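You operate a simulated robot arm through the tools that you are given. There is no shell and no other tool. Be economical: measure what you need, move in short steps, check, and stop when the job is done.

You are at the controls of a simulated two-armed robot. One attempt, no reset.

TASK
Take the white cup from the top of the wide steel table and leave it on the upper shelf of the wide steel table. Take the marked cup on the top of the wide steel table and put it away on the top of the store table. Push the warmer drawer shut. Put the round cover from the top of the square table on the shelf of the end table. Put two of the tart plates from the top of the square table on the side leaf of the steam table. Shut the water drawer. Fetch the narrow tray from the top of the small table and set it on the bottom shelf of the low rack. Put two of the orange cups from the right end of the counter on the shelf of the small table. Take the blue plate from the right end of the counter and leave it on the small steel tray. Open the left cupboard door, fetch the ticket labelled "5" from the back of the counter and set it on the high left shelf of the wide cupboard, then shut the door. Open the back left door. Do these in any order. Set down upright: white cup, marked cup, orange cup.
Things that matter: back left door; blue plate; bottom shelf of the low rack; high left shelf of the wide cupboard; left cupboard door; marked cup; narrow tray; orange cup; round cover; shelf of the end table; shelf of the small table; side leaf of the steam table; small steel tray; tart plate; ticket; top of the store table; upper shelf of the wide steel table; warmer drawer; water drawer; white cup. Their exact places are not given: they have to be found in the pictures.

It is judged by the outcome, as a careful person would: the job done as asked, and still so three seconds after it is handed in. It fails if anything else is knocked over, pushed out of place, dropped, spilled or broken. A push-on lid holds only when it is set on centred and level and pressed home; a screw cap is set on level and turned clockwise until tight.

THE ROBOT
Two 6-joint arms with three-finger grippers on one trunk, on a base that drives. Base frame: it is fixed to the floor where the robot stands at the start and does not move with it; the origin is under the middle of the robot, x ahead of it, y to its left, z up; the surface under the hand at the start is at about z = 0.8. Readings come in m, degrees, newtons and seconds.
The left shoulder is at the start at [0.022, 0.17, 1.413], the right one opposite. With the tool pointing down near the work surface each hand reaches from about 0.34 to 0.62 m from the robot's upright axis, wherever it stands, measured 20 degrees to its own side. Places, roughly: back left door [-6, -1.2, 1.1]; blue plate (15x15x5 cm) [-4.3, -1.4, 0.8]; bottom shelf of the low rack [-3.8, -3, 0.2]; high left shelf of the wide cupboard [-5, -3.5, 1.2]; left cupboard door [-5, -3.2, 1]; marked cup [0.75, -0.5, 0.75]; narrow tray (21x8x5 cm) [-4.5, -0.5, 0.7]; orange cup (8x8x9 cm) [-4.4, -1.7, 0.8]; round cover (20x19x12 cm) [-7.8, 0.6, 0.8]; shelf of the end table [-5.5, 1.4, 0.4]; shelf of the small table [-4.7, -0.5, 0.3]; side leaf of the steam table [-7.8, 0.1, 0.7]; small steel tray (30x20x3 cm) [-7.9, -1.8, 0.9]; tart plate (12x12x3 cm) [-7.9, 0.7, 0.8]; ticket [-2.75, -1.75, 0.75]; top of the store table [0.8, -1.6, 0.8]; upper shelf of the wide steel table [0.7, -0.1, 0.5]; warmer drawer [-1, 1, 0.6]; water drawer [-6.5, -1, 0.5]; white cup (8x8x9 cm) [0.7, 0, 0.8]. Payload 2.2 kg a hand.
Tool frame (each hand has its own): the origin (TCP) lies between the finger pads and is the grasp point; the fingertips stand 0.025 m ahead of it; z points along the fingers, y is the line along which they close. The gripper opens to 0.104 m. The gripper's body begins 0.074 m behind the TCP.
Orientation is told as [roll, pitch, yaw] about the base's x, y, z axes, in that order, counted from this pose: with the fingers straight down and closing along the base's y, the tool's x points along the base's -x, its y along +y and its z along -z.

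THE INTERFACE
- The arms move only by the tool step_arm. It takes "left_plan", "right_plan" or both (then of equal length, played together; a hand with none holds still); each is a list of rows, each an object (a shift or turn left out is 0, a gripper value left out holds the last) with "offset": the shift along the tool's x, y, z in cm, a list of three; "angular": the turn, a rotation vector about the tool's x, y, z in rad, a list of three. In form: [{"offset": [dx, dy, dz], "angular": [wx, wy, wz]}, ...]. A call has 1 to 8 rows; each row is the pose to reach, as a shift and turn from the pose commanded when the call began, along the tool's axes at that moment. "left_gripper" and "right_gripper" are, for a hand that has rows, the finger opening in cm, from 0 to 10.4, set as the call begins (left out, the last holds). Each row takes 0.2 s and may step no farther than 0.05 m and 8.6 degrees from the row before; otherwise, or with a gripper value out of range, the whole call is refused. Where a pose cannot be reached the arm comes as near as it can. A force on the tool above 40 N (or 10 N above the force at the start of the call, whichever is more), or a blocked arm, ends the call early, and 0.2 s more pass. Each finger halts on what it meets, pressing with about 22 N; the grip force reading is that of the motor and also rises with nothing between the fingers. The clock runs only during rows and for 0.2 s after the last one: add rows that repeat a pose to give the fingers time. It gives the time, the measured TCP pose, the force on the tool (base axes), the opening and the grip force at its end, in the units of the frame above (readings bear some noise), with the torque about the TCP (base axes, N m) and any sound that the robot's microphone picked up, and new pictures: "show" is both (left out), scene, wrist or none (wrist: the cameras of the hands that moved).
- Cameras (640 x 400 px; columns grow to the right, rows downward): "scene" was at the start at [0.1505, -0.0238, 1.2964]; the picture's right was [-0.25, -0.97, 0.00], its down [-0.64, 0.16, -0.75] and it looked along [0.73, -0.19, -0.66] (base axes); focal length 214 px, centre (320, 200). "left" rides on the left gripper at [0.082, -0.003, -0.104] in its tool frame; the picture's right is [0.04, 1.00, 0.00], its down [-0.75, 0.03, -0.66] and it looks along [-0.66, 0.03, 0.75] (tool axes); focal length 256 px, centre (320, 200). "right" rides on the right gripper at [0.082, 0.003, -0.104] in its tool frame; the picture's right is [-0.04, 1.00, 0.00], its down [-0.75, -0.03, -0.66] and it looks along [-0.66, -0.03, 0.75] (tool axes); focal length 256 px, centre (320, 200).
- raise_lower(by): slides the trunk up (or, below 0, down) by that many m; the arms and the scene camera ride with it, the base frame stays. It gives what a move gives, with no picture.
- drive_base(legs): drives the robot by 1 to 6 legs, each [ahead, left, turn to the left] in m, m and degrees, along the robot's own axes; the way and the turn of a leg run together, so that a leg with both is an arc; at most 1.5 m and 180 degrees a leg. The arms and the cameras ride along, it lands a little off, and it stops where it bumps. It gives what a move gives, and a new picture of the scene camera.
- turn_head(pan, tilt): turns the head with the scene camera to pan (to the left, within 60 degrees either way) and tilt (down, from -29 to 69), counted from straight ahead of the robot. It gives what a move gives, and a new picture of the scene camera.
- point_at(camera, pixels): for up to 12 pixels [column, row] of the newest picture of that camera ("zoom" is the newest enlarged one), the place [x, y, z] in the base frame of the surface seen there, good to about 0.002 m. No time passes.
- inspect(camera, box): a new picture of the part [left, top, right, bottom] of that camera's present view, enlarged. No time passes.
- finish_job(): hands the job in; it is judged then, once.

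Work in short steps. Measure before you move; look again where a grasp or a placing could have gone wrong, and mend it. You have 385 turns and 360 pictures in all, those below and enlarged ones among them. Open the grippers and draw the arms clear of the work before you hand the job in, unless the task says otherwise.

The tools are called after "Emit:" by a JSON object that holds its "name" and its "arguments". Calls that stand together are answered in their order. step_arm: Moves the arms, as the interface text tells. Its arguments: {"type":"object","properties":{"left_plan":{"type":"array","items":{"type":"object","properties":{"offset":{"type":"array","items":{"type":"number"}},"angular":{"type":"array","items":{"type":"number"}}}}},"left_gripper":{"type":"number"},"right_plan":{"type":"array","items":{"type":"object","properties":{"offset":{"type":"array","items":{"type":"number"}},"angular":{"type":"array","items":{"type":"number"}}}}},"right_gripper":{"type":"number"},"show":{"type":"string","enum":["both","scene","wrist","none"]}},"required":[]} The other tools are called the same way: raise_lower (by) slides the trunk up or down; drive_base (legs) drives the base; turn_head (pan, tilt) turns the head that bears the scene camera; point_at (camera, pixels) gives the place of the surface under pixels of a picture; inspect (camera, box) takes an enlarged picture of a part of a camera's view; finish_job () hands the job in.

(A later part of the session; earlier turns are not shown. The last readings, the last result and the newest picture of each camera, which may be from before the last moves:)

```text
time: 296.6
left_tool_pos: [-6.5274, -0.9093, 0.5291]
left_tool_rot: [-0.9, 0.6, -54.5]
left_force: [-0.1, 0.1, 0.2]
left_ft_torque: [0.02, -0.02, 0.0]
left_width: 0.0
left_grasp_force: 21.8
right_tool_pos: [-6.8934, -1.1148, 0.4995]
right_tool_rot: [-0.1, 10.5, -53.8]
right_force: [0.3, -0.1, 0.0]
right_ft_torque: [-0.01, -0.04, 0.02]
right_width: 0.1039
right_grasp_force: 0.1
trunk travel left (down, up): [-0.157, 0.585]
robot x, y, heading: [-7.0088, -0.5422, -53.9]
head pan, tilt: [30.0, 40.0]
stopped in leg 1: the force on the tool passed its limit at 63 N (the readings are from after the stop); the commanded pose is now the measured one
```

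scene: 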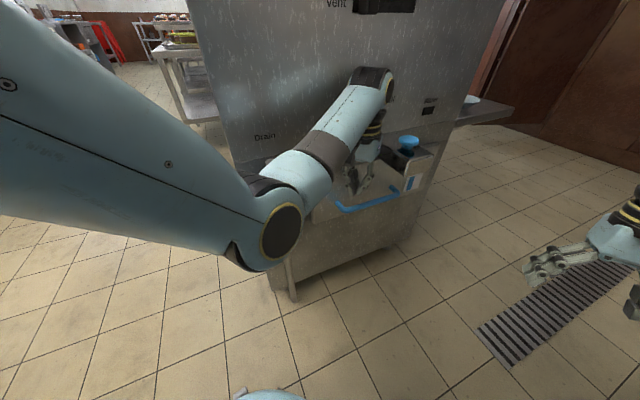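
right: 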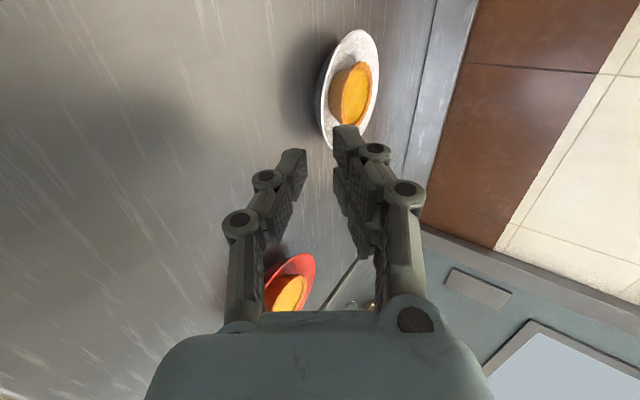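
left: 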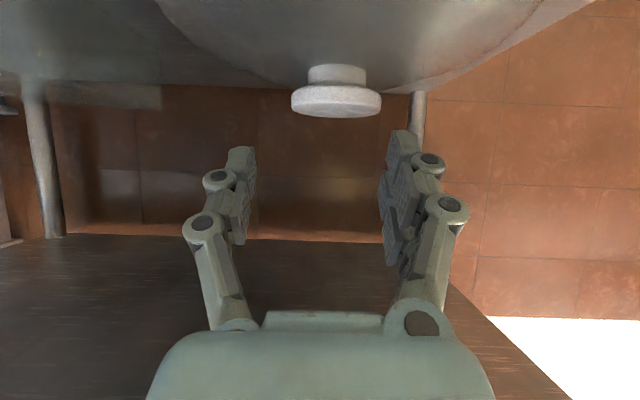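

The palm met the case wall above; the drawer still lacks ~4 cm. Back off 10 cm and roll the hand 50° so the fingertips lead.

Emit:
{"name": "drive_base", "arguments": {"legs": [[-0.065, -0.09, 0]]}}

Emit:
{"name": "step_arm", "arguments": {"left_plan": [{"offset": [0, 0, 0], "angular": [-0.145, 0, 0]}, {"offset": [0, 0, 0], "angular": [-0.29, 0, 0]}, {"offset": [0, 0, 0], "angular": [-0.435, 0, 0]}, {"offset": [0, 0, 0], "angular": [-0.58, 0, 0]}, {"offset": [0, 0, 0], "angular": [-0.725, 0, 0]}, {"offset": [0, 0, 0], "angular": [-0.87, 0, 0]}, {"offset": [0, 0, 0], "angular": [-0.87, 0, 0]}], "show": "both"}}

```text
time: 297.8
left_tool_pos: [-6.6387, -0.9095, 0.5297]
left_tool_rot: [-0.9, 0.6, -54.4]
left_force: [-1.1, -0.2, 0.7]
left_ft_torque: [0.0, 0.01, 0.0]
left_width: 0.0
left_grasp_force: 21.7
right_tool_pos: [-7.0038, -1.1169, 0.5005]
right_tool_rot: [0.0, 10.7, -53.7]
right_force: [0.2, -0.5, 0.5]
right_ft_torque: [0.03, -0.01, 0.0]
right_width: 0.104
right_grasp_force: 0.0
trunk travel left (down, up): [-0.157, 0.585]
robot x, y, heading: [-7.1227, -0.5446, -53.8]
head pan, tilt: [30.0, 40.0]
```

scene: 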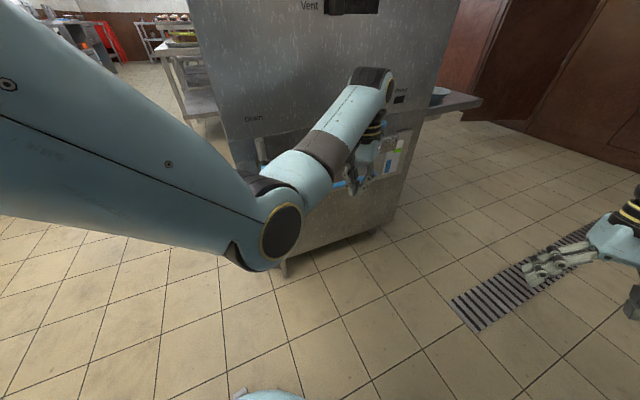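

```text
time: 299.6
left_tool_pos: [-6.5846, -0.8778, 0.5262]
left_tool_rot: [53.6, 0.4, -51.5]
left_force: [0.8, 0.1, 0.1]
left_ft_torque: [-0.04, -0.03, -0.06]
left_width: 0.0
left_grasp_force: 21.8
left hand out of reach, approached as far as the arm can: row 6, 7
right_tool_pos: [-7.0039, -1.1156, 0.5001]
right_tool_rot: [-0.1, 10.6, -53.8]
right_force: [1.1, 1.1, 0.2]
right_ft_torque: [-0.01, 0.0, 0.02]
right_width: 0.1039
right_grasp_force: 0.1
trunk travel left (down, up): [-0.157, 0.585]
robot x, y, heading: [-7.1209, -0.5467, -53.6]
head pan, tilt: [30.0, 40.0]
stopped in row 7 (left hand): the arm was blocked; the commanded pose is now the measured one
```

scene: 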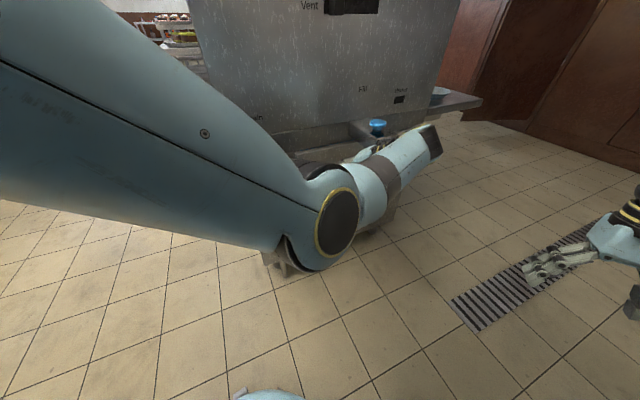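
left: 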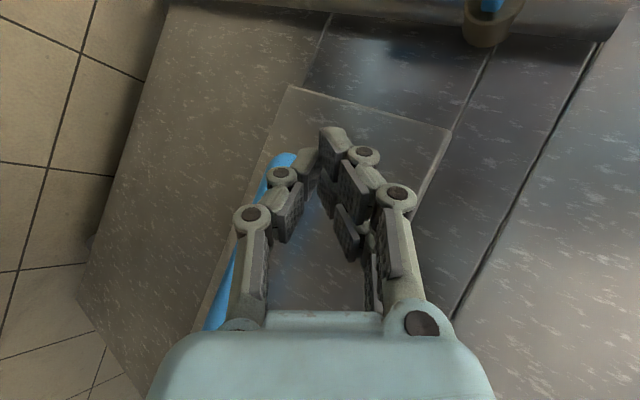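

Now the fingertips point at the drawer front. Drive +x about 10 cm.

Emit:
{"name": "drive_base", "arguments": {"legs": [[0.06, 0.08, 0]]}}

```text
time: 300.4
left_tool_pos: [-6.5616, -0.8704, 0.5263]
left_tool_rot: [53.7, 1.0, -50.5]
left_force: [-17.2, 12.9, 12.0]
left_ft_torque: [-2.11, -0.8, -2.33]
left_width: 0.0
left_grasp_force: 22.4
right_tool_pos: [-6.9788, -1.1154, 0.501]
right_tool_rot: [-0.1, 10.5, -53.6]
right_force: [-0.2, 0.7, 0.3]
right_ft_torque: [-0.05, -0.01, 0.02]
right_width: 0.104
right_grasp_force: 0.1
trunk travel left (down, up): [-0.157, 0.585]
robot x, y, heading: [-7.0965, -0.5476, -53.9]
head pan, tilt: [30.0, 40.0]
stopped in leg 1: the force on the tool passed its limit at 210 N (the readings are from after the stop); the commanded pose is now the measured one
```

scene: 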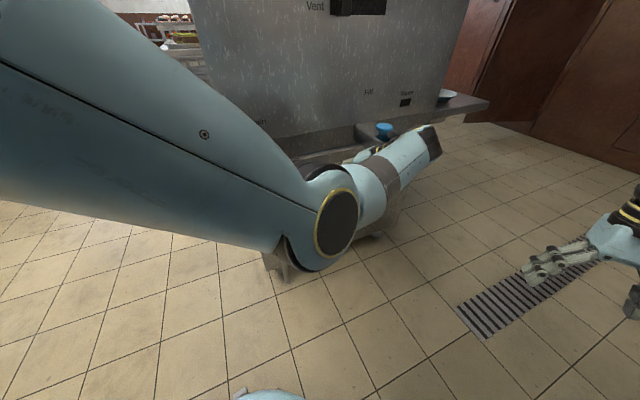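

A wrist part, not the fingertips, hit the case. I'll back off, unroll the hand, and instead face +x for a straight push.

Emit:
{"name": "drive_base", "arguments": {"legs": [[-0.07, -0.07, 0]]}}

Emit:
{"name": "step_arm", "arguments": {"left_plan": [{"offset": [0, -0.6, -0.3], "angular": [0.13, 0, 0]}, {"offset": [0, -1.2, -0.6], "angular": [0.26, 0, 0]}, {"offset": [0, -1.8, -1], "angular": [0.39, 0, 0]}, {"offset": [0, -2.4, -1.4], "angular": [0.52, 0, 0]}, {"offset": [0, -3, -1.8], "angular": [0.65, 0, 0]}, {"offset": [0, -3.6, -2.2], "angular": [0.78, 0, 0]}, {"offset": [0, -3.6, -2.6], "angular": [0.93, 0, 0]}, {"offset": [0, -3.6, -2.6], "angular": [0.93, 0, 0]}], "show": "scene"}}

```text
time: 301.6
left_tool_pos: [-6.6594, -0.8575, 0.5238]
left_tool_rot: [53.7, 1.2, -50.5]
left_force: [0.6, -0.6, -0.8]
left_ft_torque: [0.04, 0.01, -0.01]
left_width: 0.0002
left_grasp_force: 21.5
right_tool_pos: [-7.0764, -1.1014, 0.4994]
right_tool_rot: [0.1, 10.5, -53.5]
right_force: [0.2, -1.2, 0.2]
right_ft_torque: [0.03, 0.01, -0.03]
right_width: 0.104
right_grasp_force: 0.0
trunk travel left (down, up): [-0.157, 0.585]
robot x, y, heading: [-7.1928, -0.5258, -53.9]
head pan, tilt: [30.0, 40.0]
```

scene: 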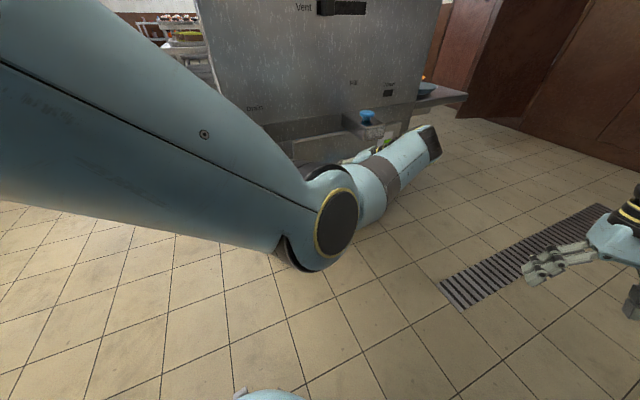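

```text
time: 303.4
left_tool_pos: [-6.6935, -0.8842, 0.512]
left_tool_rot: [0.3, 1.3, -50.7]
left_force: [0.6, -0.6, 1.1]
left_ft_torque: [0.0, 0.02, 0.0]
left_width: 0.0
left_grasp_force: 21.7
right_tool_pos: [-7.0757, -1.1004, 0.4999]
right_tool_rot: [0.0, 10.6, -53.6]
right_force: [-0.5, -0.3, 0.0]
right_ft_torque: [-0.02, 0.03, 0.0]
right_width: 0.1039
right_grasp_force: 0.0
trunk travel left (down, up): [-0.157, 0.585]
robot x, y, heading: [-7.1978, -0.5355, -53.7]
head pan, tilt: [30.0, 40.0]
```

scene: 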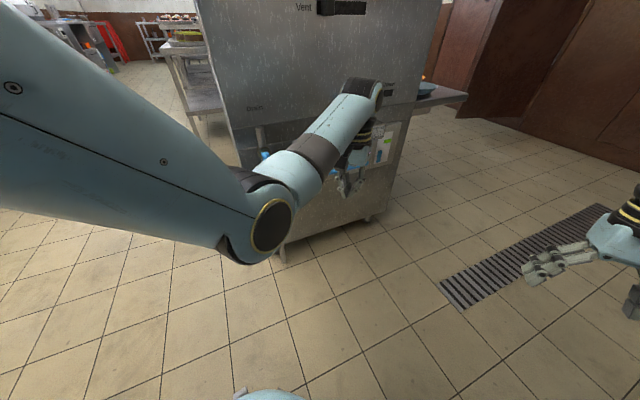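

Recovered. Tilt the hand 60° forward; I'll re-aim at heading −30°. Check the side ledge's place too.

Emit:
{"name": "point_at", "arguments": {"camera": "scene", "pixels": [[430, 100], [464, 96], [420, 108], [383, 150], [350, 175], [265, 155], [370, 215]]}}

Emit:
{"name": "step_arm", "arguments": {"left_plan": [{"offset": [0, 0, -0.3], "angular": [0, -0.13, 0]}, {"offset": [0.5, 0, -0.6], "angular": [0, -0.26, 0]}, {"offset": [1, 0, -0.9], "angular": [0, -0.39, 0]}, {"offset": [1.5, 0, -1.2], "angular": [0, -0.52, 0]}, {"offset": [2, 0, -1.5], "angular": [0, -0.65, 0]}, {"offset": [2, 0, -1.8], "angular": [0, -0.78, 0]}, {"offset": [2, 0, -2], "angular": [0, -0.91, 0]}, {"offset": [2, 0, -2], "angular": [0, -1.04, 0]}], "show": "none"}}

```text
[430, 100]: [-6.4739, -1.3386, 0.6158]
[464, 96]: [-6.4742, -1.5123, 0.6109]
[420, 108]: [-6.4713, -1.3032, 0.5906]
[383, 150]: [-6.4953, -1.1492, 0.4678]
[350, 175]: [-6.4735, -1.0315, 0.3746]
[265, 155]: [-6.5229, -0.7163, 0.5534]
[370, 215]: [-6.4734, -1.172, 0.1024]
```

```text
time: 305.2
left_tool_pos: [-6.6915, -0.8685, 0.5384]
left_tool_rot: [4.5, -59.4, -54.7]
left_force: [-0.8, 0.0, -0.2]
left_ft_torque: [0.02, -0.02, 0.01]
left_width: 0.0
left_grasp_force: 22.4
right_tool_pos: [-7.0769, -1.1014, 0.4999]
right_tool_rot: [0.0, 10.5, -53.6]
right_force: [0.4, -1.2, 0.0]
right_ft_torque: [-0.01, -0.01, 0.0]
right_width: 0.1042
right_grasp_force: 0.1
trunk travel left (down, up): [-0.157, 0.585]
robot x, y, heading: [-7.1929, -0.5315, -53.5]
head pan, tilt: [30.0, 40.0]
```

The drawer front is now at −6.495, 2 cm from flush. Move to the new stance.

Emit:
{"name": "drive_base", "arguments": {"legs": [[0.222, -0.137, 0], [0, 0, 24]]}}

```text
time: 308.3
left_tool_pos: [-6.5771, -0.8927, 0.5307]
left_tool_rot: [4.4, -58.6, -30.7]
left_force: [0.4, -0.5, 0.1]
left_ft_torque: [0.0, -0.02, 0.02]
left_width: 0.0
left_grasp_force: 22.2
right_tool_pos: [-6.8304, -1.2636, 0.4992]
right_tool_rot: [0.0, 10.5, -29.8]
right_force: [-0.6, -0.1, -0.2]
right_ft_torque: [0.0, 0.0, 0.03]
right_width: 0.104
right_grasp_force: 0.1
trunk travel left (down, up): [-0.157, 0.585]
robot x, y, heading: [-7.1694, -0.788, -29.6]
head pan, tilt: [30.0, 40.0]
```

scene: 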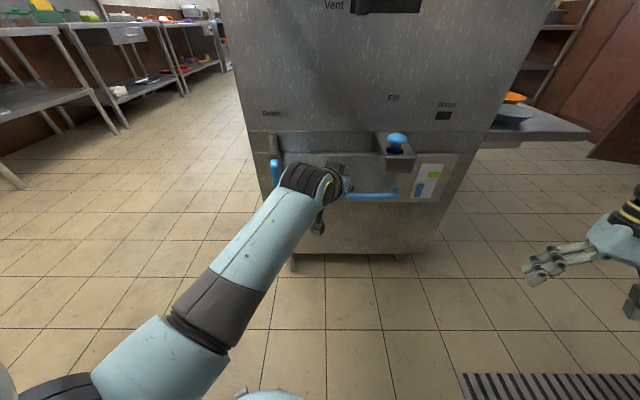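

Good stance. Push in +x (slightly toward the drawer's centre) about 8 cm until force stops it.

Emit:
{"name": "drive_base", "arguments": {"legs": [[0.1, 0.005, 0]]}}

Emit:
{"name": "point_at", "arguments": {"camera": "scene", "pixels": [[430, 165], [430, 195], [290, 190], [480, 160], [420, 230], [300, 230]]}}

```text
time: 309.3
left_tool_pos: [-6.5235, -0.9184, 0.5293]
left_tool_rot: [4.2, -58.1, -30.5]
left_force: [-18.5, 2.1, 9.5]
left_ft_torque: [-0.1, -0.39, -0.06]
left_width: 0.0
left_grasp_force: 22.0
right_tool_pos: [-6.7717, -1.2928, 0.5002]
right_tool_rot: [0.1, 10.6, -29.6]
right_force: [0.0, -0.2, -0.7]
right_ft_torque: [0.01, 0.01, 0.01]
right_width: 0.1041
right_grasp_force: 0.1
trunk travel left (down, up): [-0.157, 0.585]
robot x, y, heading: [-7.1099, -0.8201, -29.6]
head pan, tilt: [30.0, 40.0]
stopped in leg 1: the force on the tool passed its limit at 142 N (the readings are from after the stop); the commanded pose is now the measured one
```

scene: 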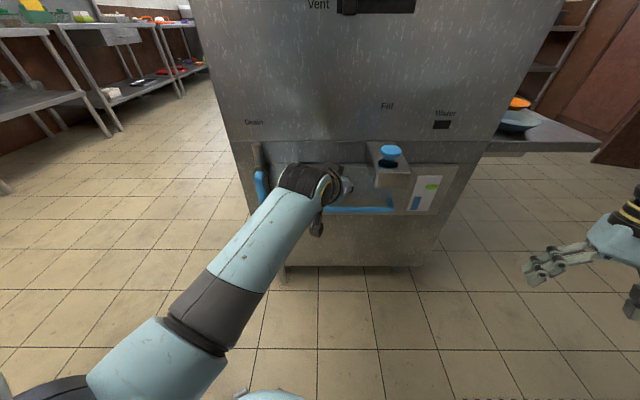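

```text
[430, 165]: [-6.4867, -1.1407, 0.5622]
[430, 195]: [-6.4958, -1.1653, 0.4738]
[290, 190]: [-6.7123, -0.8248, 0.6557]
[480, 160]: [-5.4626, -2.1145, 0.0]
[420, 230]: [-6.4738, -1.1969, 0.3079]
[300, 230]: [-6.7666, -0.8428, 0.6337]
```

The drawer front has not moved under 142 N, so it's at its stop. Back off and zoom to verify it's shut.

Emit:
{"name": "drive_base", "arguments": {"legs": [[-0.1, -0.01, 0]]}}

Emit:
{"name": "inspect", "arguments": {"camera": "scene", "box": [230, 80, 490, 260]}}

```text
time: 310.5
left_tool_pos: [-6.6141, -0.8794, 0.5285]
left_tool_rot: [4.3, -58.0, -30.7]
left_force: [0.1, 0.2, 0.1]
left_ft_torque: [0.01, -0.04, -0.01]
left_width: 0.0
left_grasp_force: 22.0
right_tool_pos: [-6.8631, -1.2525, 0.5011]
right_tool_rot: [0.0, 10.5, -29.6]
right_force: [0.1, -0.4, 0.5]
right_ft_torque: [0.01, 0.01, -0.01]
right_width: 0.1043
right_grasp_force: 0.1
trunk travel left (down, up): [-0.157, 0.585]
robot x, y, heading: [-7.2012, -0.7789, -29.8]
head pan, tilt: [30.0, 40.0]
```

scene: 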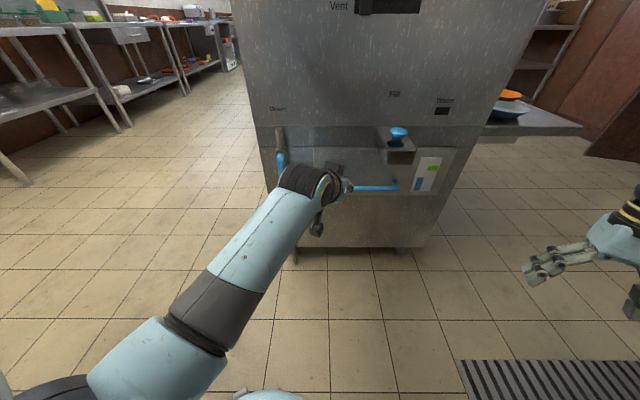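

```text
2.22 times, centred on (360, 170) of scene
```

zoom: 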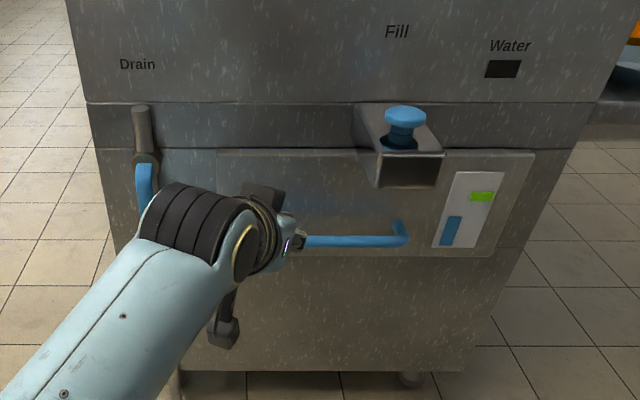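

Emit:
{"name": "point_at", "arguments": {"camera": "zoom", "pixels": [[405, 115], [410, 170], [350, 170], [500, 170], [330, 120], [440, 160], [230, 165], [300, 190], [520, 240], [420, 270]]}}

```text
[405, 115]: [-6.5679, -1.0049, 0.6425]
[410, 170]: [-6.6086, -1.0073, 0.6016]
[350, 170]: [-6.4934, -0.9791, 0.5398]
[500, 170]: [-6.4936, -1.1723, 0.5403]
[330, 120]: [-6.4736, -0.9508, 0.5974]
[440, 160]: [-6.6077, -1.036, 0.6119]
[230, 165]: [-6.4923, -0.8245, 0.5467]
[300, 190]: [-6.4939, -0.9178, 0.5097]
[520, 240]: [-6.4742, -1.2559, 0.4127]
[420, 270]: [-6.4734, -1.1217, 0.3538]
```

Drawer front sits uniformly 2 cm proud of the body as an overlay panel, firmly at its stop: shut. Restore the left hand, raise the trunk and move on to the back side.

Emit:
{"name": "step_arm", "arguments": {"left_plan": [{"offset": [0.3, 0, -1], "angular": [0, 0.13, 0]}, {"offset": [0.6, 0, -2], "angular": [0, 0.26, 0]}, {"offset": [0.9, 0, -3], "angular": [0, 0.39, 0]}, {"offset": [1.2, 0, -4], "angular": [0, 0.52, 0]}, {"offset": [1.5, 0, -5], "angular": [0, 0.65, 0]}, {"offset": [1.8, 0, -6], "angular": [0, 0.78, 0]}, {"offset": [2, 0, -6], "angular": [0, 0.91, 0]}, {"offset": [2, 0, -6], "angular": [0, 1.02, 0]}], "left_gripper": 10.4, "show": "none"}}

Emit:
{"name": "raise_lower", "arguments": {"by": 0.4}}

Emit:
{"name": "raise_lower", "arguments": {"by": 0.17}}

Emit:
{"name": "drive_base", "arguments": {"legs": [[0, 0, -60], [1.2, 0, 0]]}}

```text
time: 312.3
left_tool_pos: [-6.6664, -0.8553, 0.5338]
left_tool_rot: [2.2, 0.5, -27.0]
left_force: [-0.3, 0.1, -0.1]
left_ft_torque: [0.0, 0.0, 0.0]
left_width: 0.1039
left_grasp_force: 0.1
left hand out of reach, approached as far as the arm can: row 8
right_tool_pos: [-6.8632, -1.252, 0.5001]
right_tool_rot: [0.0, 10.6, -29.7]
right_force: [-0.4, 0.6, 0.3]
right_ft_torque: [0.04, 0.02, -0.01]
right_width: 0.1041
right_grasp_force: 0.1
trunk travel left (down, up): [-0.157, 0.585]
robot x, y, heading: [-7.2023, -0.7819, -29.9]
head pan, tilt: [30.0, 40.0]
```

```text
time: 316.1
left_tool_pos: [-6.6662, -0.8538, 0.9335]
left_tool_rot: [2.3, 0.4, -27.1]
left_force: [-0.3, 1.0, 1.2]
left_ft_torque: [-0.01, 0.0, -0.01]
left_width: 0.1042
left_grasp_force: 0.0
right_tool_pos: [-6.8631, -1.2537, 0.9008]
right_tool_rot: [0.1, 10.6, -29.6]
right_force: [0.5, 0.5, -0.6]
right_ft_torque: [-0.01, -0.01, 0.01]
right_width: 0.1043
right_grasp_force: 0.0
trunk travel left (down, up): [-0.557, 0.185]
robot x, y, heading: [-7.2055, -0.7802, -29.9]
head pan, tilt: [30.0, 40.0]
```

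```text
time: 318.0
left_tool_pos: [-6.6668, -0.8549, 1.1041]
left_tool_rot: [2.3, 0.4, -27.0]
left_force: [0.0, -0.2, -0.1]
left_ft_torque: [-0.02, 0.02, -0.02]
left_width: 0.104
left_grasp_force: 0.1
right_tool_pos: [-6.8624, -1.2533, 1.0686]
right_tool_rot: [-0.1, 10.6, -29.7]
right_force: [0.5, -0.3, 0.2]
right_ft_torque: [-0.05, -0.03, -0.03]
right_width: 0.1041
right_grasp_force: 0.1
trunk travel left (down, up): [-0.727, 0.015]
robot x, y, heading: [-7.2069, -0.7787, -29.8]
head pan, tilt: [30.0, 40.0]
```

```text
time: 326.8
left_tool_pos: [-6.9878, -2.495, 1.104]
left_tool_rot: [2.3, 0.4, -86.6]
left_force: [-0.6, 0.7, -0.9]
left_ft_torque: [0.02, 0.0, 0.02]
left_width: 0.104
left_grasp_force: 0.1
right_tool_pos: [-7.4313, -2.5274, 1.0696]
right_tool_rot: [0.0, 10.7, -89.2]
right_force: [0.2, -0.9, -0.2]
right_ft_torque: [-0.04, -0.02, 0.0]
right_width: 0.1041
right_grasp_force: 0.0
trunk travel left (down, up): [-0.727, 0.015]
robot x, y, heading: [-7.1941, -1.9965, -89.8]
head pan, tilt: [30.0, 40.0]
```

scene: 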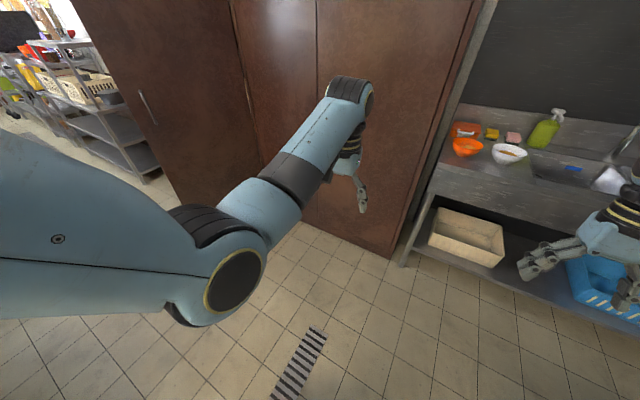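

Now look right for the small steel tray and left-back for the case's back doors.

Emit:
{"name": "turn_head", "arguments": {"pan": -60, "tilt": 35}}

Emit:
{"name": "drive_base", "arguments": {"legs": [[0.2, 0.5, 0], [0, 0, 110]]}}

Emit:
{"name": "turn_head", "arguments": {"pan": 30, "tilt": 15}}

```text
time: 328.5
left_tool_pos: [-6.9883, -2.4952, 1.1039]
left_tool_rot: [2.3, 0.4, -86.6]
left_force: [-0.1, -0.4, 0.3]
left_ft_torque: [0.03, 0.02, -0.02]
left_width: 0.1037
left_grasp_force: 0.1
right_tool_pos: [-7.4316, -2.5288, 1.0695]
right_tool_rot: [0.0, 10.5, -89.3]
right_force: [0.1, -0.6, 0.3]
right_ft_torque: [-0.02, 0.01, -0.02]
right_width: 0.1039
right_grasp_force: 0.0
trunk travel left (down, up): [-0.727, 0.015]
robot x, y, heading: [-7.1968, -1.9948, -89.7]
head pan, tilt: [-60.0, 35.0]
```

scene: 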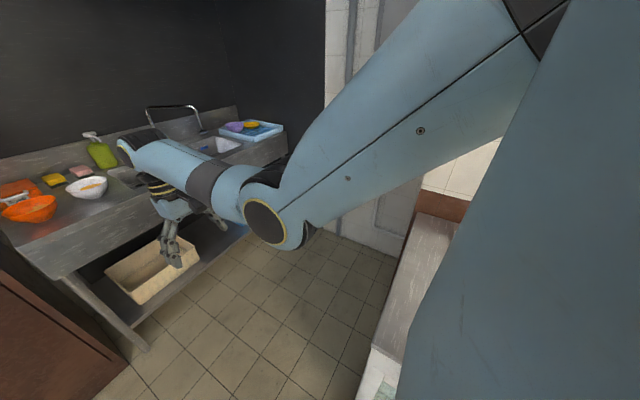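

```text
time: 336.2
left_tool_pos: [-6.2797, -1.8338, 1.1047]
left_tool_rot: [2.3, 0.4, 22.0]
left_force: [0.2, -0.2, 0.6]
left_ft_torque: [-0.02, -0.02, -0.01]
left_width: 0.1038
left_grasp_force: 0.1
right_tool_pos: [-6.1076, -2.2424, 1.0705]
right_tool_rot: [0.0, 10.6, 19.5]
right_force: [-0.4, -0.1, 0.3]
right_ft_torque: [0.03, 0.01, -0.01]
right_width: 0.1039
right_grasp_force: 0.0
trunk travel left (down, up): [-0.727, 0.015]
robot x, y, heading: [-6.6879, -2.1892, 19.1]
head pan, tilt: [-60.0, 35.0]
```

scene: 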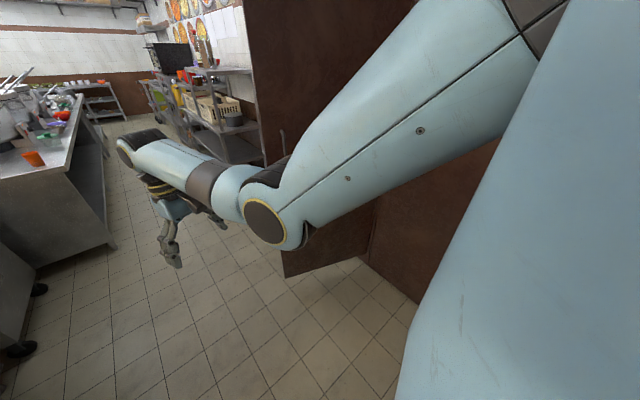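

```text
time: 337.8
left_tool_pos: [-6.2792, -1.8347, 1.103]
left_tool_rot: [2.3, 0.4, 21.9]
left_force: [0.5, 0.7, -0.2]
left_ft_torque: [0.0, 0.01, -0.01]
left_width: 0.1043
left_grasp_force: 0.1
right_tool_pos: [-6.1069, -2.2426, 1.0701]
right_tool_rot: [0.0, 10.6, 19.4]
right_force: [-0.2, -0.6, -0.5]
right_ft_torque: [-0.01, -0.02, 0.01]
right_width: 0.1039
right_grasp_force: 0.0
trunk travel left (down, up): [-0.727, 0.015]
robot x, y, heading: [-6.6867, -2.1936, 19.4]
head pan, tilt: [30.0, 15.0]
```

scene: 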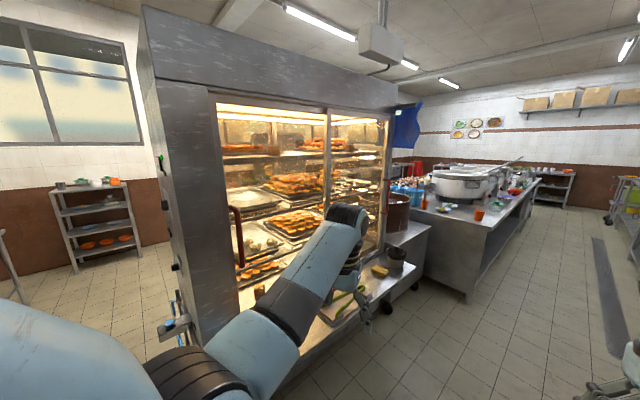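

The case's back has two glass doors with red bar handles at the outer edges. Zoom in and measure.

Emit:
{"name": "inspect", "arguments": {"camera": "scene", "box": [150, 80, 440, 350]}}

Emit:
{"name": "point_at", "arguments": {"camera": "scene", "pixels": [[234, 215], [242, 262], [228, 208], [222, 160], [327, 150], [332, 130], [388, 190], [322, 125], [380, 130], [330, 310], [395, 250], [240, 300]]}}

```text
1.48 times, centred on (295, 215) of scene
```

zoom: 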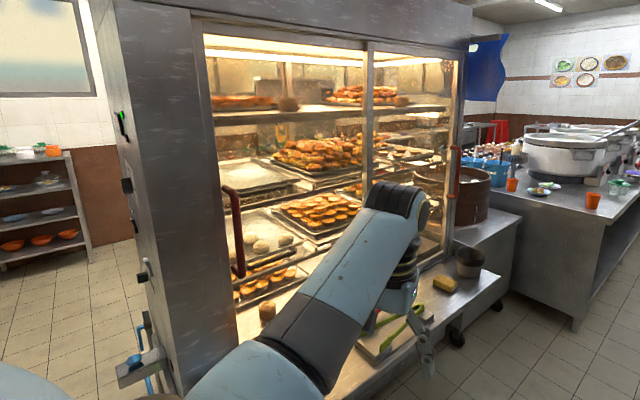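

```text
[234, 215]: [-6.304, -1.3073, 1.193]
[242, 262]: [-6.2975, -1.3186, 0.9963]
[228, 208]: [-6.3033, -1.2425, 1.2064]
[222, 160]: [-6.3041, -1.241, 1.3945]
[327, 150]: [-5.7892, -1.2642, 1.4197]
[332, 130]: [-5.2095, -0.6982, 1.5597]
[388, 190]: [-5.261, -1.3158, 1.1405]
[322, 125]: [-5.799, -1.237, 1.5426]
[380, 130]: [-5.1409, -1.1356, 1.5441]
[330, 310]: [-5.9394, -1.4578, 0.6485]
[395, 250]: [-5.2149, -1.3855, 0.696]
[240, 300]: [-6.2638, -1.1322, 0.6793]
```

Left back door: handle bar at (-6.30, −1.31), z 0.98–1.21; its hinge or slide is unknown. I'll face it and use the right hand. Turn to heading 90° first.

Emit:
{"name": "drive_base", "arguments": {"legs": [[0, 0, 71], [0, -0.15, 0]]}}

Emit:
{"name": "turn_head", "arguments": {"pan": -20, "tilt": 25}}

```text
time: 342.3
left_tool_pos: [-6.7369, -1.6875, 1.1036]
left_tool_rot: [2.2, 0.4, 92.5]
left_force: [0.6, 0.2, -0.3]
left_ft_torque: [-0.01, 0.07, 0.01]
left_width: 0.1039
left_grasp_force: 0.2
right_tool_pos: [-6.2944, -1.6619, 1.0695]
right_tool_rot: [0.0, 10.5, 89.9]
right_force: [-0.1, 0.2, 0.0]
right_ft_torque: [0.0, 0.01, -0.03]
right_width: 0.1039
right_grasp_force: 0.1
trunk travel left (down, up): [-0.727, 0.015]
robot x, y, heading: [-6.5388, -2.1905, 89.7]
head pan, tilt: [30.0, 15.0]
```

scene: 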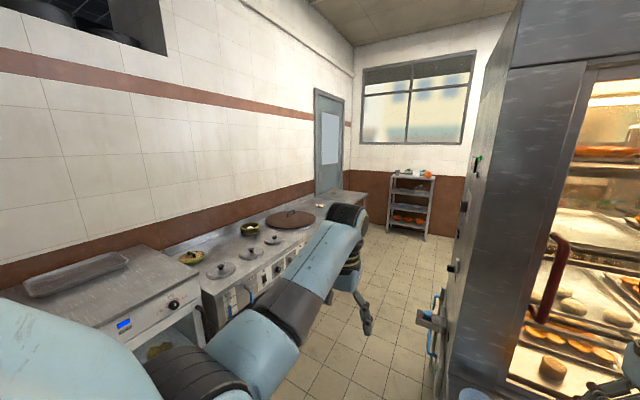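

```text
time: 343.4
left_tool_pos: [-6.7381, -1.6864, 1.1053]
left_tool_rot: [2.3, 0.4, 92.5]
left_force: [-0.8, 0.2, 0.4]
left_ft_torque: [0.02, 0.01, 0.0]
left_width: 0.1041
left_grasp_force: 0.1
right_tool_pos: [-6.2946, -1.6605, 1.0693]
right_tool_rot: [0.0, 10.5, 89.9]
right_force: [0.3, 0.0, -0.9]
right_ft_torque: [0.0, -0.01, -0.04]
right_width: 0.104
right_grasp_force: 0.2
trunk travel left (down, up): [-0.727, 0.015]
robot x, y, heading: [-6.5377, -2.1904, 89.6]
head pan, tilt: [-20.0, 25.0]
```

scene: 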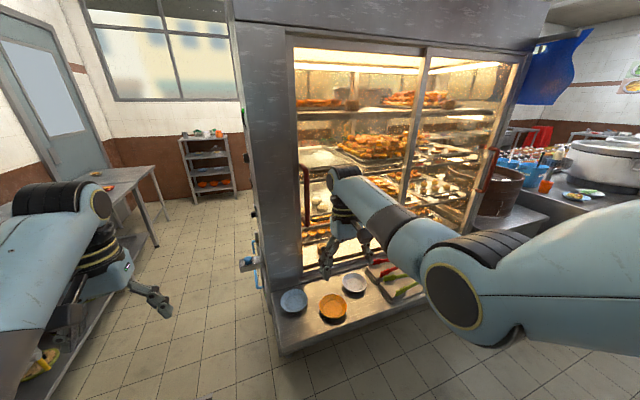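

Handle x matches my right hand. Tilt the right hand forward ~60°.

Emit:
{"name": "step_arm", "arguments": {"right_plan": [{"offset": [0, 0, -0.5], "angular": [0, -0.15, 0]}, {"offset": [0, 0, -1], "angular": [0, -0.3, 0]}, {"offset": [0, 0, -1.5], "angular": [0, -0.45, 0]}, {"offset": [0, 0, -2], "angular": [0, -0.6, 0]}, {"offset": [0, 0, -2.5], "angular": [0, -0.75, 0]}, {"offset": [0, 0, -3], "angular": [0, -0.9, 0]}, {"offset": [0, 0, -3.5], "angular": [0, -1.05, 0]}, {"offset": [0, 0, -4], "angular": [0, -1.2, 0]}], "right_gripper": 8, "show": "none"}}

Emit:
{"name": "inspect", "arguments": {"camera": "scene", "box": [230, 130, 450, 340]}}

```text
time: 345.2
left_tool_pos: [-6.7382, -1.6877, 1.1051]
left_tool_rot: [2.3, 0.4, 92.4]
left_force: [0.4, -0.2, 0.1]
left_ft_torque: [0.0, 0.03, 0.05]
left_width: 0.1039
left_grasp_force: 0.0
right_tool_pos: [-6.2934, -1.6539, 1.1104]
right_tool_rot: [0.1, -58.4, 89.9]
right_force: [-0.6, 0.7, 0.3]
right_ft_torque: [-0.01, 0.01, 0.0]
right_width: 0.0797
right_grasp_force: 0.1
trunk travel left (down, up): [-0.727, 0.015]
robot x, y, heading: [-6.5363, -2.1906, 89.5]
head pan, tilt: [-20.0, 25.0]
```

```text
1.90 times, centred on (340, 235) of scene
```

zoom: 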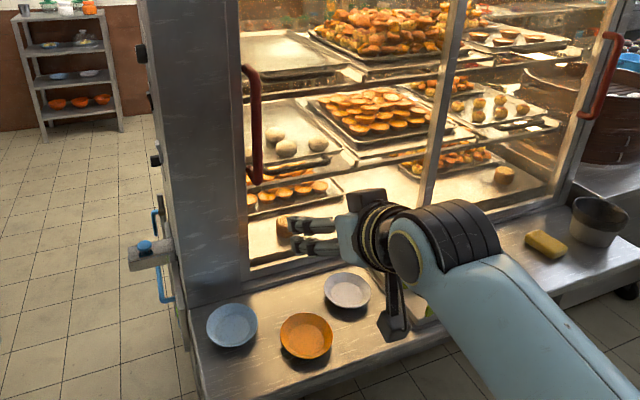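

Handle is clear. Drive 0.15 m ahead, then extend the hand 0.14 m toward the bar.

Emit:
{"name": "drive_base", "arguments": {"legs": [[0.15, 0, 0.4]]}}

Emit:
{"name": "step_arm", "arguments": {"right_plan": [{"offset": [-1.8, 0.3, 3.0]}, {"offset": [-3.6, 0.5, 6.0]}, {"offset": [-5.4, 0.5, 9.0]}, {"offset": [-6.8, 0.5, 11]}, {"offset": [-6.8, 0.5, 11]}], "right_gripper": 8, "show": "both"}}

```text
time: 346.6
left_tool_pos: [-6.7424, -1.5402, 1.1042]
left_tool_rot: [2.3, 0.4, 92.9]
left_force: [0.1, -0.4, 0.1]
left_ft_torque: [0.0, 0.02, -0.02]
left_width: 0.104
left_grasp_force: 0.1
right_tool_pos: [-6.2985, -1.503, 1.1085]
right_tool_rot: [-0.1, -58.2, 90.3]
right_force: [0.0, 0.8, 0.1]
right_ft_torque: [-0.02, -0.01, 0.02]
right_width: 0.0802
right_grasp_force: 0.1
trunk travel left (down, up): [-0.727, 0.015]
robot x, y, heading: [-6.5396, -2.0399, 90.4]
head pan, tilt: [-20.0, 25.0]
```

scene: 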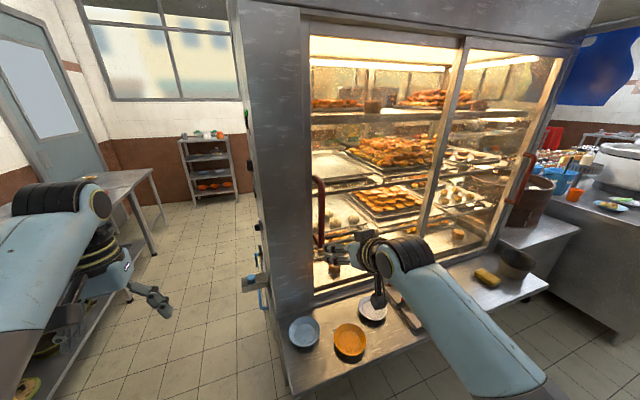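

```text
time: 347.8
left_tool_pos: [-6.7407, -1.5404, 1.1032]
left_tool_rot: [2.3, 0.4, 93.0]
left_force: [-0.6, -0.1, -0.2]
left_ft_torque: [0.01, 0.0, -0.01]
left_width: 0.1039
left_grasp_force: 0.1
right_tool_pos: [-6.3035, -1.3738, 1.1098]
right_tool_rot: [0.0, -58.3, 90.3]
right_force: [0.1, 0.4, 0.1]
right_ft_torque: [-0.01, -0.01, -0.01]
right_width: 0.0797
right_grasp_force: 0.1
trunk travel left (down, up): [-0.727, 0.015]
robot x, y, heading: [-6.5355, -2.0424, 90.1]
head pan, tilt: [-20.0, 25.0]
```

scene: 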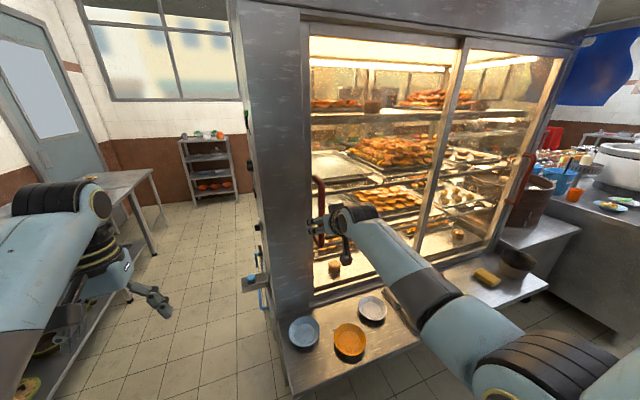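
right: 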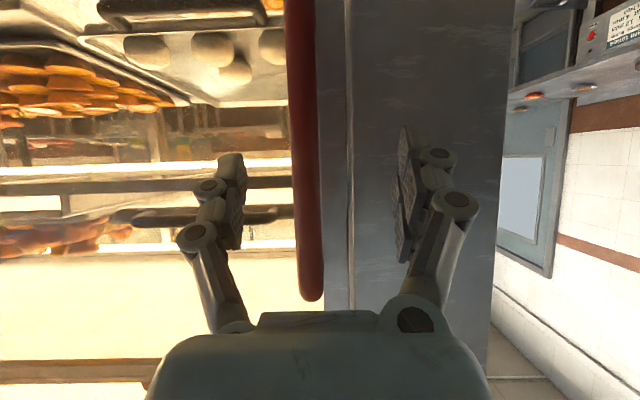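

Bar is centred. Advance 5.5 cm and grip it.

Emit:
{"name": "step_arm", "arguments": {"right_plan": [{"offset": [-1.5, 0, 2.4]}, {"offset": [-2.9, 0, 4.7]}, {"offset": [-2.9, 0, 4.7]}], "show": "none"}}

Emit:
{"name": "step_arm", "arguments": {"right_plan": [{"offset": [0, 0, 0]}, {"offset": [0, 0, 0]}, {"offset": [0, 0, 0]}, {"offset": [0, 0, 0]}], "right_gripper": 0, "show": "wrist"}}

```text
time: 348.6
left_tool_pos: [-6.7401, -1.5397, 1.1033]
left_tool_rot: [2.3, 0.4, 92.9]
left_force: [-0.7, 0.0, 0.4]
left_ft_torque: [0.03, 0.0, -0.01]
left_width: 0.1038
left_grasp_force: 0.0
right_tool_pos: [-6.3038, -1.3194, 1.1092]
right_tool_rot: [-0.1, -58.2, 90.3]
right_force: [0.4, -0.2, -1.0]
right_ft_torque: [-0.01, -0.04, -0.04]
right_width: 0.0799
right_grasp_force: 0.1
trunk travel left (down, up): [-0.727, 0.015]
robot x, y, heading: [-6.5376, -2.0392, 90.0]
head pan, tilt: [-20.0, 25.0]
```

```text
time: 349.6
left_tool_pos: [-6.7349, -1.5386, 1.1056]
left_tool_rot: [2.5, 0.3, 92.8]
left_force: [-0.4, -0.4, 0.3]
left_ft_torque: [-0.02, 0.0, 0.01]
left_width: 0.1038
left_grasp_force: 0.2
right_tool_pos: [-6.2924, -1.3184, 1.1083]
right_tool_rot: [-0.5, -58.3, 90.3]
right_force: [36.8, 5.8, 3.1]
right_ft_torque: [-0.18, -0.83, -0.65]
right_width: 0.0225
right_grasp_force: 44.6
trunk travel left (down, up): [-0.727, 0.015]
robot x, y, heading: [-6.5381, -2.0393, 90.0]
head pan, tilt: [-20.0, 25.0]
```

right: 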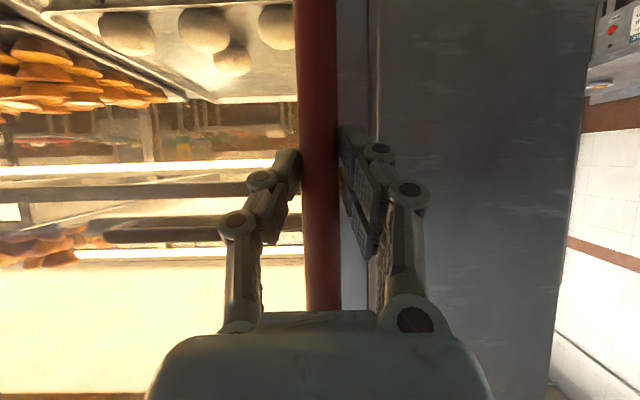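

Bar gripped. Test whether it slides: move the hand 4 cm toward +x.

Emit:
{"name": "step_arm", "arguments": {"right_plan": [{"offset": [0, -1.2, 0]}, {"offset": [0, -2.2, 0]}, {"offset": [0, -3.2, 0]}, {"offset": [0, -4.2, 0]}, {"offset": [0, -5.2, 0]}], "show": "scene"}}

```text
time: 350.8
left_tool_pos: [-6.7404, -1.5382, 1.1046]
left_tool_rot: [2.4, 0.5, 92.8]
left_force: [0.1, -0.3, 0.3]
left_ft_torque: [-0.01, 0.01, -0.03]
left_width: 0.1041
left_grasp_force: 0.1
right_tool_pos: [-6.2499, -1.3185, 1.1085]
right_tool_rot: [-0.2, -58.1, 90.4]
right_force: [2.7, 2.5, 0.3]
right_ft_torque: [-0.24, 0.26, 0.0]
right_width: 0.0225
right_grasp_force: 44.8
trunk travel left (down, up): [-0.727, 0.015]
robot x, y, heading: [-6.5365, -2.0424, 90.0]
head pan, tilt: [-20.0, 25.0]
```

scene: 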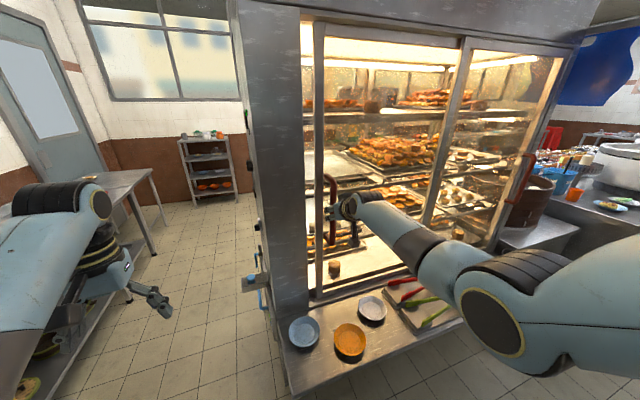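

It slides smoothly. Slide it open by strafing the base right 0.42 m.

Emit:
{"name": "drive_base", "arguments": {"legs": [[0, -0.42, 0]]}}

```text
time: 353.4
left_tool_pos: [-6.3204, -1.5381, 1.1029]
left_tool_rot: [2.2, 0.6, 92.7]
left_force: [0.4, 0.5, 1.3]
left_ft_torque: [0.01, 0.05, 0.01]
left_width: 0.104
left_grasp_force: 0.0
right_tool_pos: [-5.8319, -1.3187, 1.108]
right_tool_rot: [0.0, -58.2, 90.0]
right_force: [-5.6, 9.2, -2.7]
right_ft_torque: [0.65, 0.07, -0.03]
right_width: 0.022
right_grasp_force: 45.0
trunk travel left (down, up): [-0.727, 0.015]
robot x, y, heading: [-6.123, -2.0425, 89.6]
head pan, tilt: [-20.0, 25.0]
```

scene: 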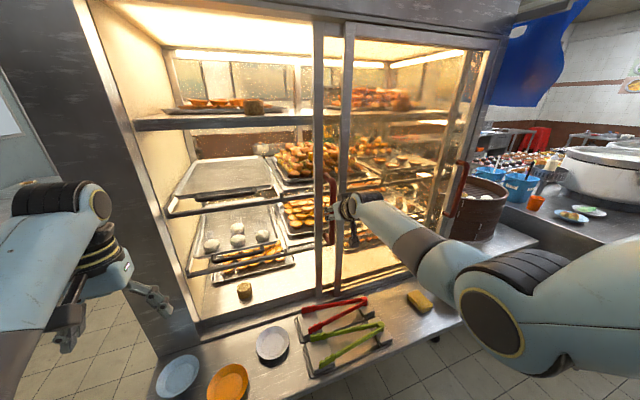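

Nearly at the end. Nudge another 3 cm to the stop.

Emit:
{"name": "drive_base", "arguments": {"legs": [[0, -0.03, 0]]}}

Emit:
{"name": "step_arm", "arguments": {"right_plan": [{"offset": [0, 0, 0]}, {"offset": [0, 0, 0]}, {"offset": [0, 0, 0]}], "right_gripper": 8, "show": "none"}}

```text
time: 354.2
left_tool_pos: [-6.3075, -1.5412, 1.1045]
left_tool_rot: [2.4, 0.4, 93.0]
left_force: [0.2, 0.3, 0.1]
left_ft_torque: [-0.01, 0.02, -0.01]
left_width: 0.1039
left_grasp_force: 0.2
right_tool_pos: [-5.8302, -1.3188, 1.1075]
right_tool_rot: [2.5, -58.1, 88.8]
right_force: [-13.7, -0.1, 1.1]
right_ft_torque: [-0.12, 0.59, 0.23]
right_width: 0.0223
right_grasp_force: 45.3
trunk travel left (down, up): [-0.727, 0.015]
robot x, y, heading: [-6.099, -2.0462, 90.2]
head pan, tilt: [-20.0, 25.0]
stopped in leg 1: the force on the tool passed its limit at 51 N (the readings are from after the stop); the commanded pose is now the measured one
```

scene: 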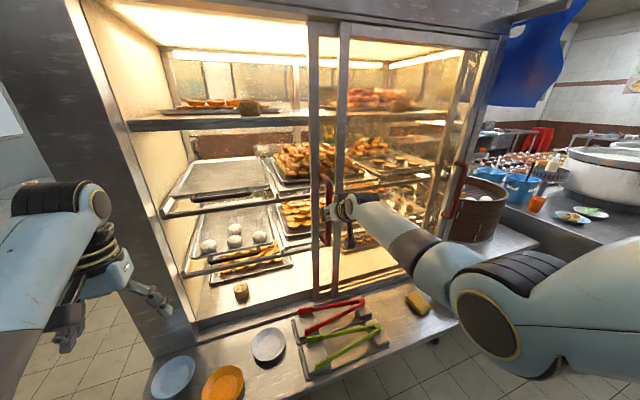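

```text
time: 355.0
left_tool_pos: [-6.3054, -1.5392, 1.1041]
left_tool_rot: [2.5, 0.4, 93.0]
left_force: [-0.4, -0.6, 0.1]
left_ft_torque: [0.01, 0.05, -0.01]
left_width: 0.1038
left_grasp_force: 0.1
right_tool_pos: [-5.8267, -1.3181, 1.1079]
right_tool_rot: [1.9, -58.1, 89.0]
right_force: [0.0, 0.5, 0.3]
right_ft_torque: [-0.03, -0.03, -0.03]
right_width: 0.0801
right_grasp_force: 0.1
trunk travel left (down, up): [-0.727, 0.015]
robot x, y, heading: [-6.103, -2.042, 90.3]
head pan, tilt: [-20.0, 25.0]
```

Door is open at its stop and released. Back off 0.3 m, fold the right hand, and head to the counter's end.

Emit:
{"name": "drive_base", "arguments": {"legs": [[-0.3, 0, 0]]}}

Emit:
{"name": "step_arm", "arguments": {"right_plan": [{"offset": [1.5, 0, -2], "angular": [0, 0.13, 0]}, {"offset": [3, 0, -4], "angular": [0, 0.26, 0]}, {"offset": [4.5, 0, -6], "angular": [0, 0.39, 0]}, {"offset": [6, 0, -8], "angular": [0, 0.52, 0]}, {"offset": [7.5, 0, -10], "angular": [0, 0.65, 0]}, {"offset": [9, 0, -12], "angular": [0, 0.78, 0]}, {"offset": [10, 0, -13], "angular": [0, 0.91, 0]}, {"offset": [10, 0, -14], "angular": [0, 1.01, 0]}], "right_gripper": 10.4, "show": "none"}}

Emit:
{"name": "drive_base", "arguments": {"legs": [[0, 0, -55]]}}

```text
time: 357.1
left_tool_pos: [-6.303, -1.8444, 1.1049]
left_tool_rot: [2.4, 0.3, 92.6]
left_force: [-0.1, 0.2, 0.2]
left_ft_torque: [-0.01, 0.01, -0.01]
left_width: 0.1039
left_grasp_force: 0.0
right_tool_pos: [-5.8215, -1.6261, 1.1061]
right_tool_rot: [1.9, -58.1, 88.6]
right_force: [-0.2, 0.4, 0.6]
right_ft_torque: [0.0, -0.02, -0.01]
right_width: 0.0799
right_grasp_force: 0.0
trunk travel left (down, up): [-0.727, 0.015]
robot x, y, heading: [-6.1025, -2.3499, 89.6]
head pan, tilt: [-20.0, 25.0]
```

scene: 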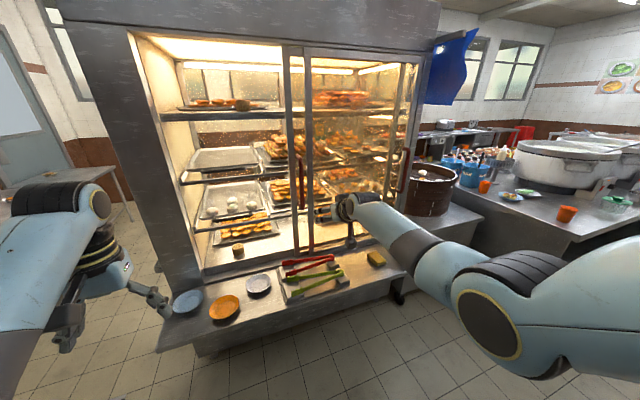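

```text
time: 358.9
left_tool_pos: [-6.3041, -1.8421, 1.104]
left_tool_rot: [2.4, 0.5, 92.6]
left_force: [-0.3, -0.2, 0.1]
left_ft_torque: [-0.02, -0.01, 0.0]
left_width: 0.1042
left_grasp_force: 0.1
right_tool_pos: [-5.8218, -1.7988, 1.0963]
right_tool_rot: [1.0, 0.0, 90.3]
right_force: [0.2, 0.3, 0.2]
right_ft_torque: [-0.01, -0.04, -0.02]
right_width: 0.1039
right_grasp_force: 0.1
trunk travel left (down, up): [-0.727, 0.015]
robot x, y, heading: [-6.1031, -2.3474, 89.5]
head pan, tilt: [-20.0, 25.0]
```

```text
time: 361.8
left_tool_pos: [-5.8023, -1.8944, 1.1041]
left_tool_rot: [2.3, 0.4, 37.4]
left_force: [0.2, -0.1, 0.2]
left_ft_torque: [0.02, -0.03, -0.01]
left_width: 0.1039
left_grasp_force: 0.1
right_tool_pos: [-5.4916, -2.2636, 1.0964]
right_tool_rot: [0.9, -0.2, 35.1]
right_force: [-0.3, -0.1, 0.7]
right_ft_torque: [-0.02, -0.04, 0.0]
right_width: 0.1036
right_grasp_force: 0.1
trunk travel left (down, up): [-0.727, 0.015]
robot x, y, heading: [-6.1043, -2.343, 34.4]
head pan, tilt: [-20.0, 25.0]
```

scene: 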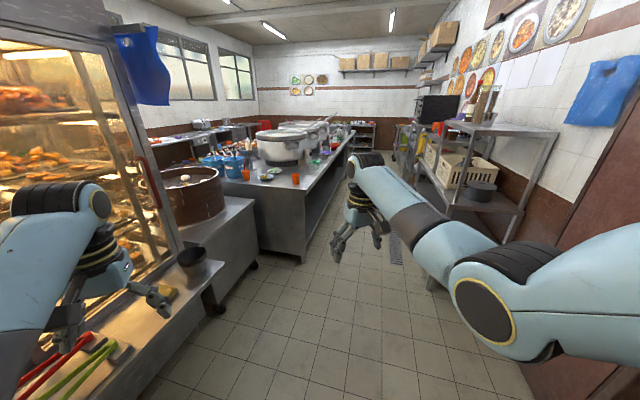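

Go along the kitchen aisle to x≈-4.9, then face the counter's end.

Emit:
{"name": "drive_base", "arguments": {"legs": [[0, 0, -34.4], [1.2, 0, 0], [0, 0, 60]]}}

Emit:
{"name": "turn_head", "arguments": {"pan": 0, "tilt": 35}}

```text
time: 363.7
left_tool_pos: [-5.6125, -2.1107, 1.1029]
left_tool_rot: [2.2, 0.6, 6.4]
left_force: [-0.5, 0.1, 0.0]
left_ft_torque: [0.01, 0.0, 0.0]
left_width: 0.104
left_grasp_force: 0.2
right_tool_pos: [-5.5347, -2.5779, 1.0962]
right_tool_rot: [1.7, -0.3, 4.7]
right_force: [-0.1, 0.1, 0.0]
right_ft_torque: [0.01, 0.01, 0.02]
right_width: 0.104
right_grasp_force: 0.0
trunk travel left (down, up): [-0.727, 0.015]
robot x, y, heading: [-6.1051, -2.346, 3.6]
head pan, tilt: [-20.0, 25.0]
stopped in leg 1: the robot was blocked; the commanded pose is now the measured one
```

scene: 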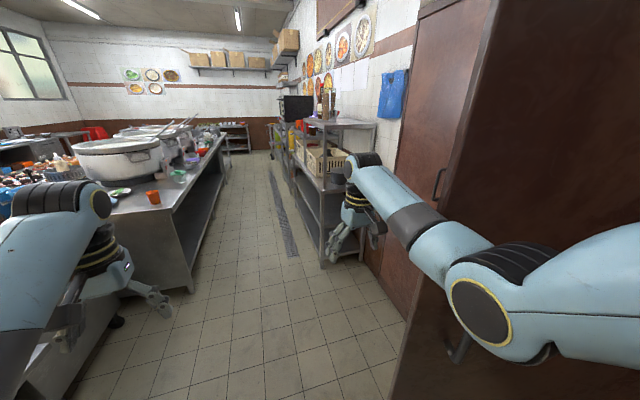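

```text
time: 364.5
left_tool_pos: [-5.6126, -2.1118, 1.1034]
left_tool_rot: [2.1, 0.5, 6.4]
left_force: [-0.3, 0.3, -0.5]
left_ft_torque: [-0.04, 0.02, 0.0]
left_width: 0.1042
left_grasp_force: 0.1
right_tool_pos: [-5.5335, -2.5791, 1.0962]
right_tool_rot: [1.6, -0.2, 4.5]
right_force: [0.7, -0.3, -1.0]
right_ft_torque: [0.05, -0.04, 0.04]
right_width: 0.104
right_grasp_force: 0.2
trunk travel left (down, up): [-0.727, 0.015]
robot x, y, heading: [-6.1027, -2.348, 3.4]
head pan, tilt: [0.0, 35.0]
```

scene: 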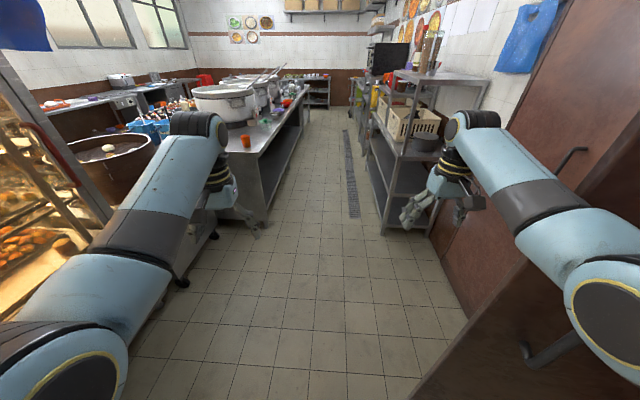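

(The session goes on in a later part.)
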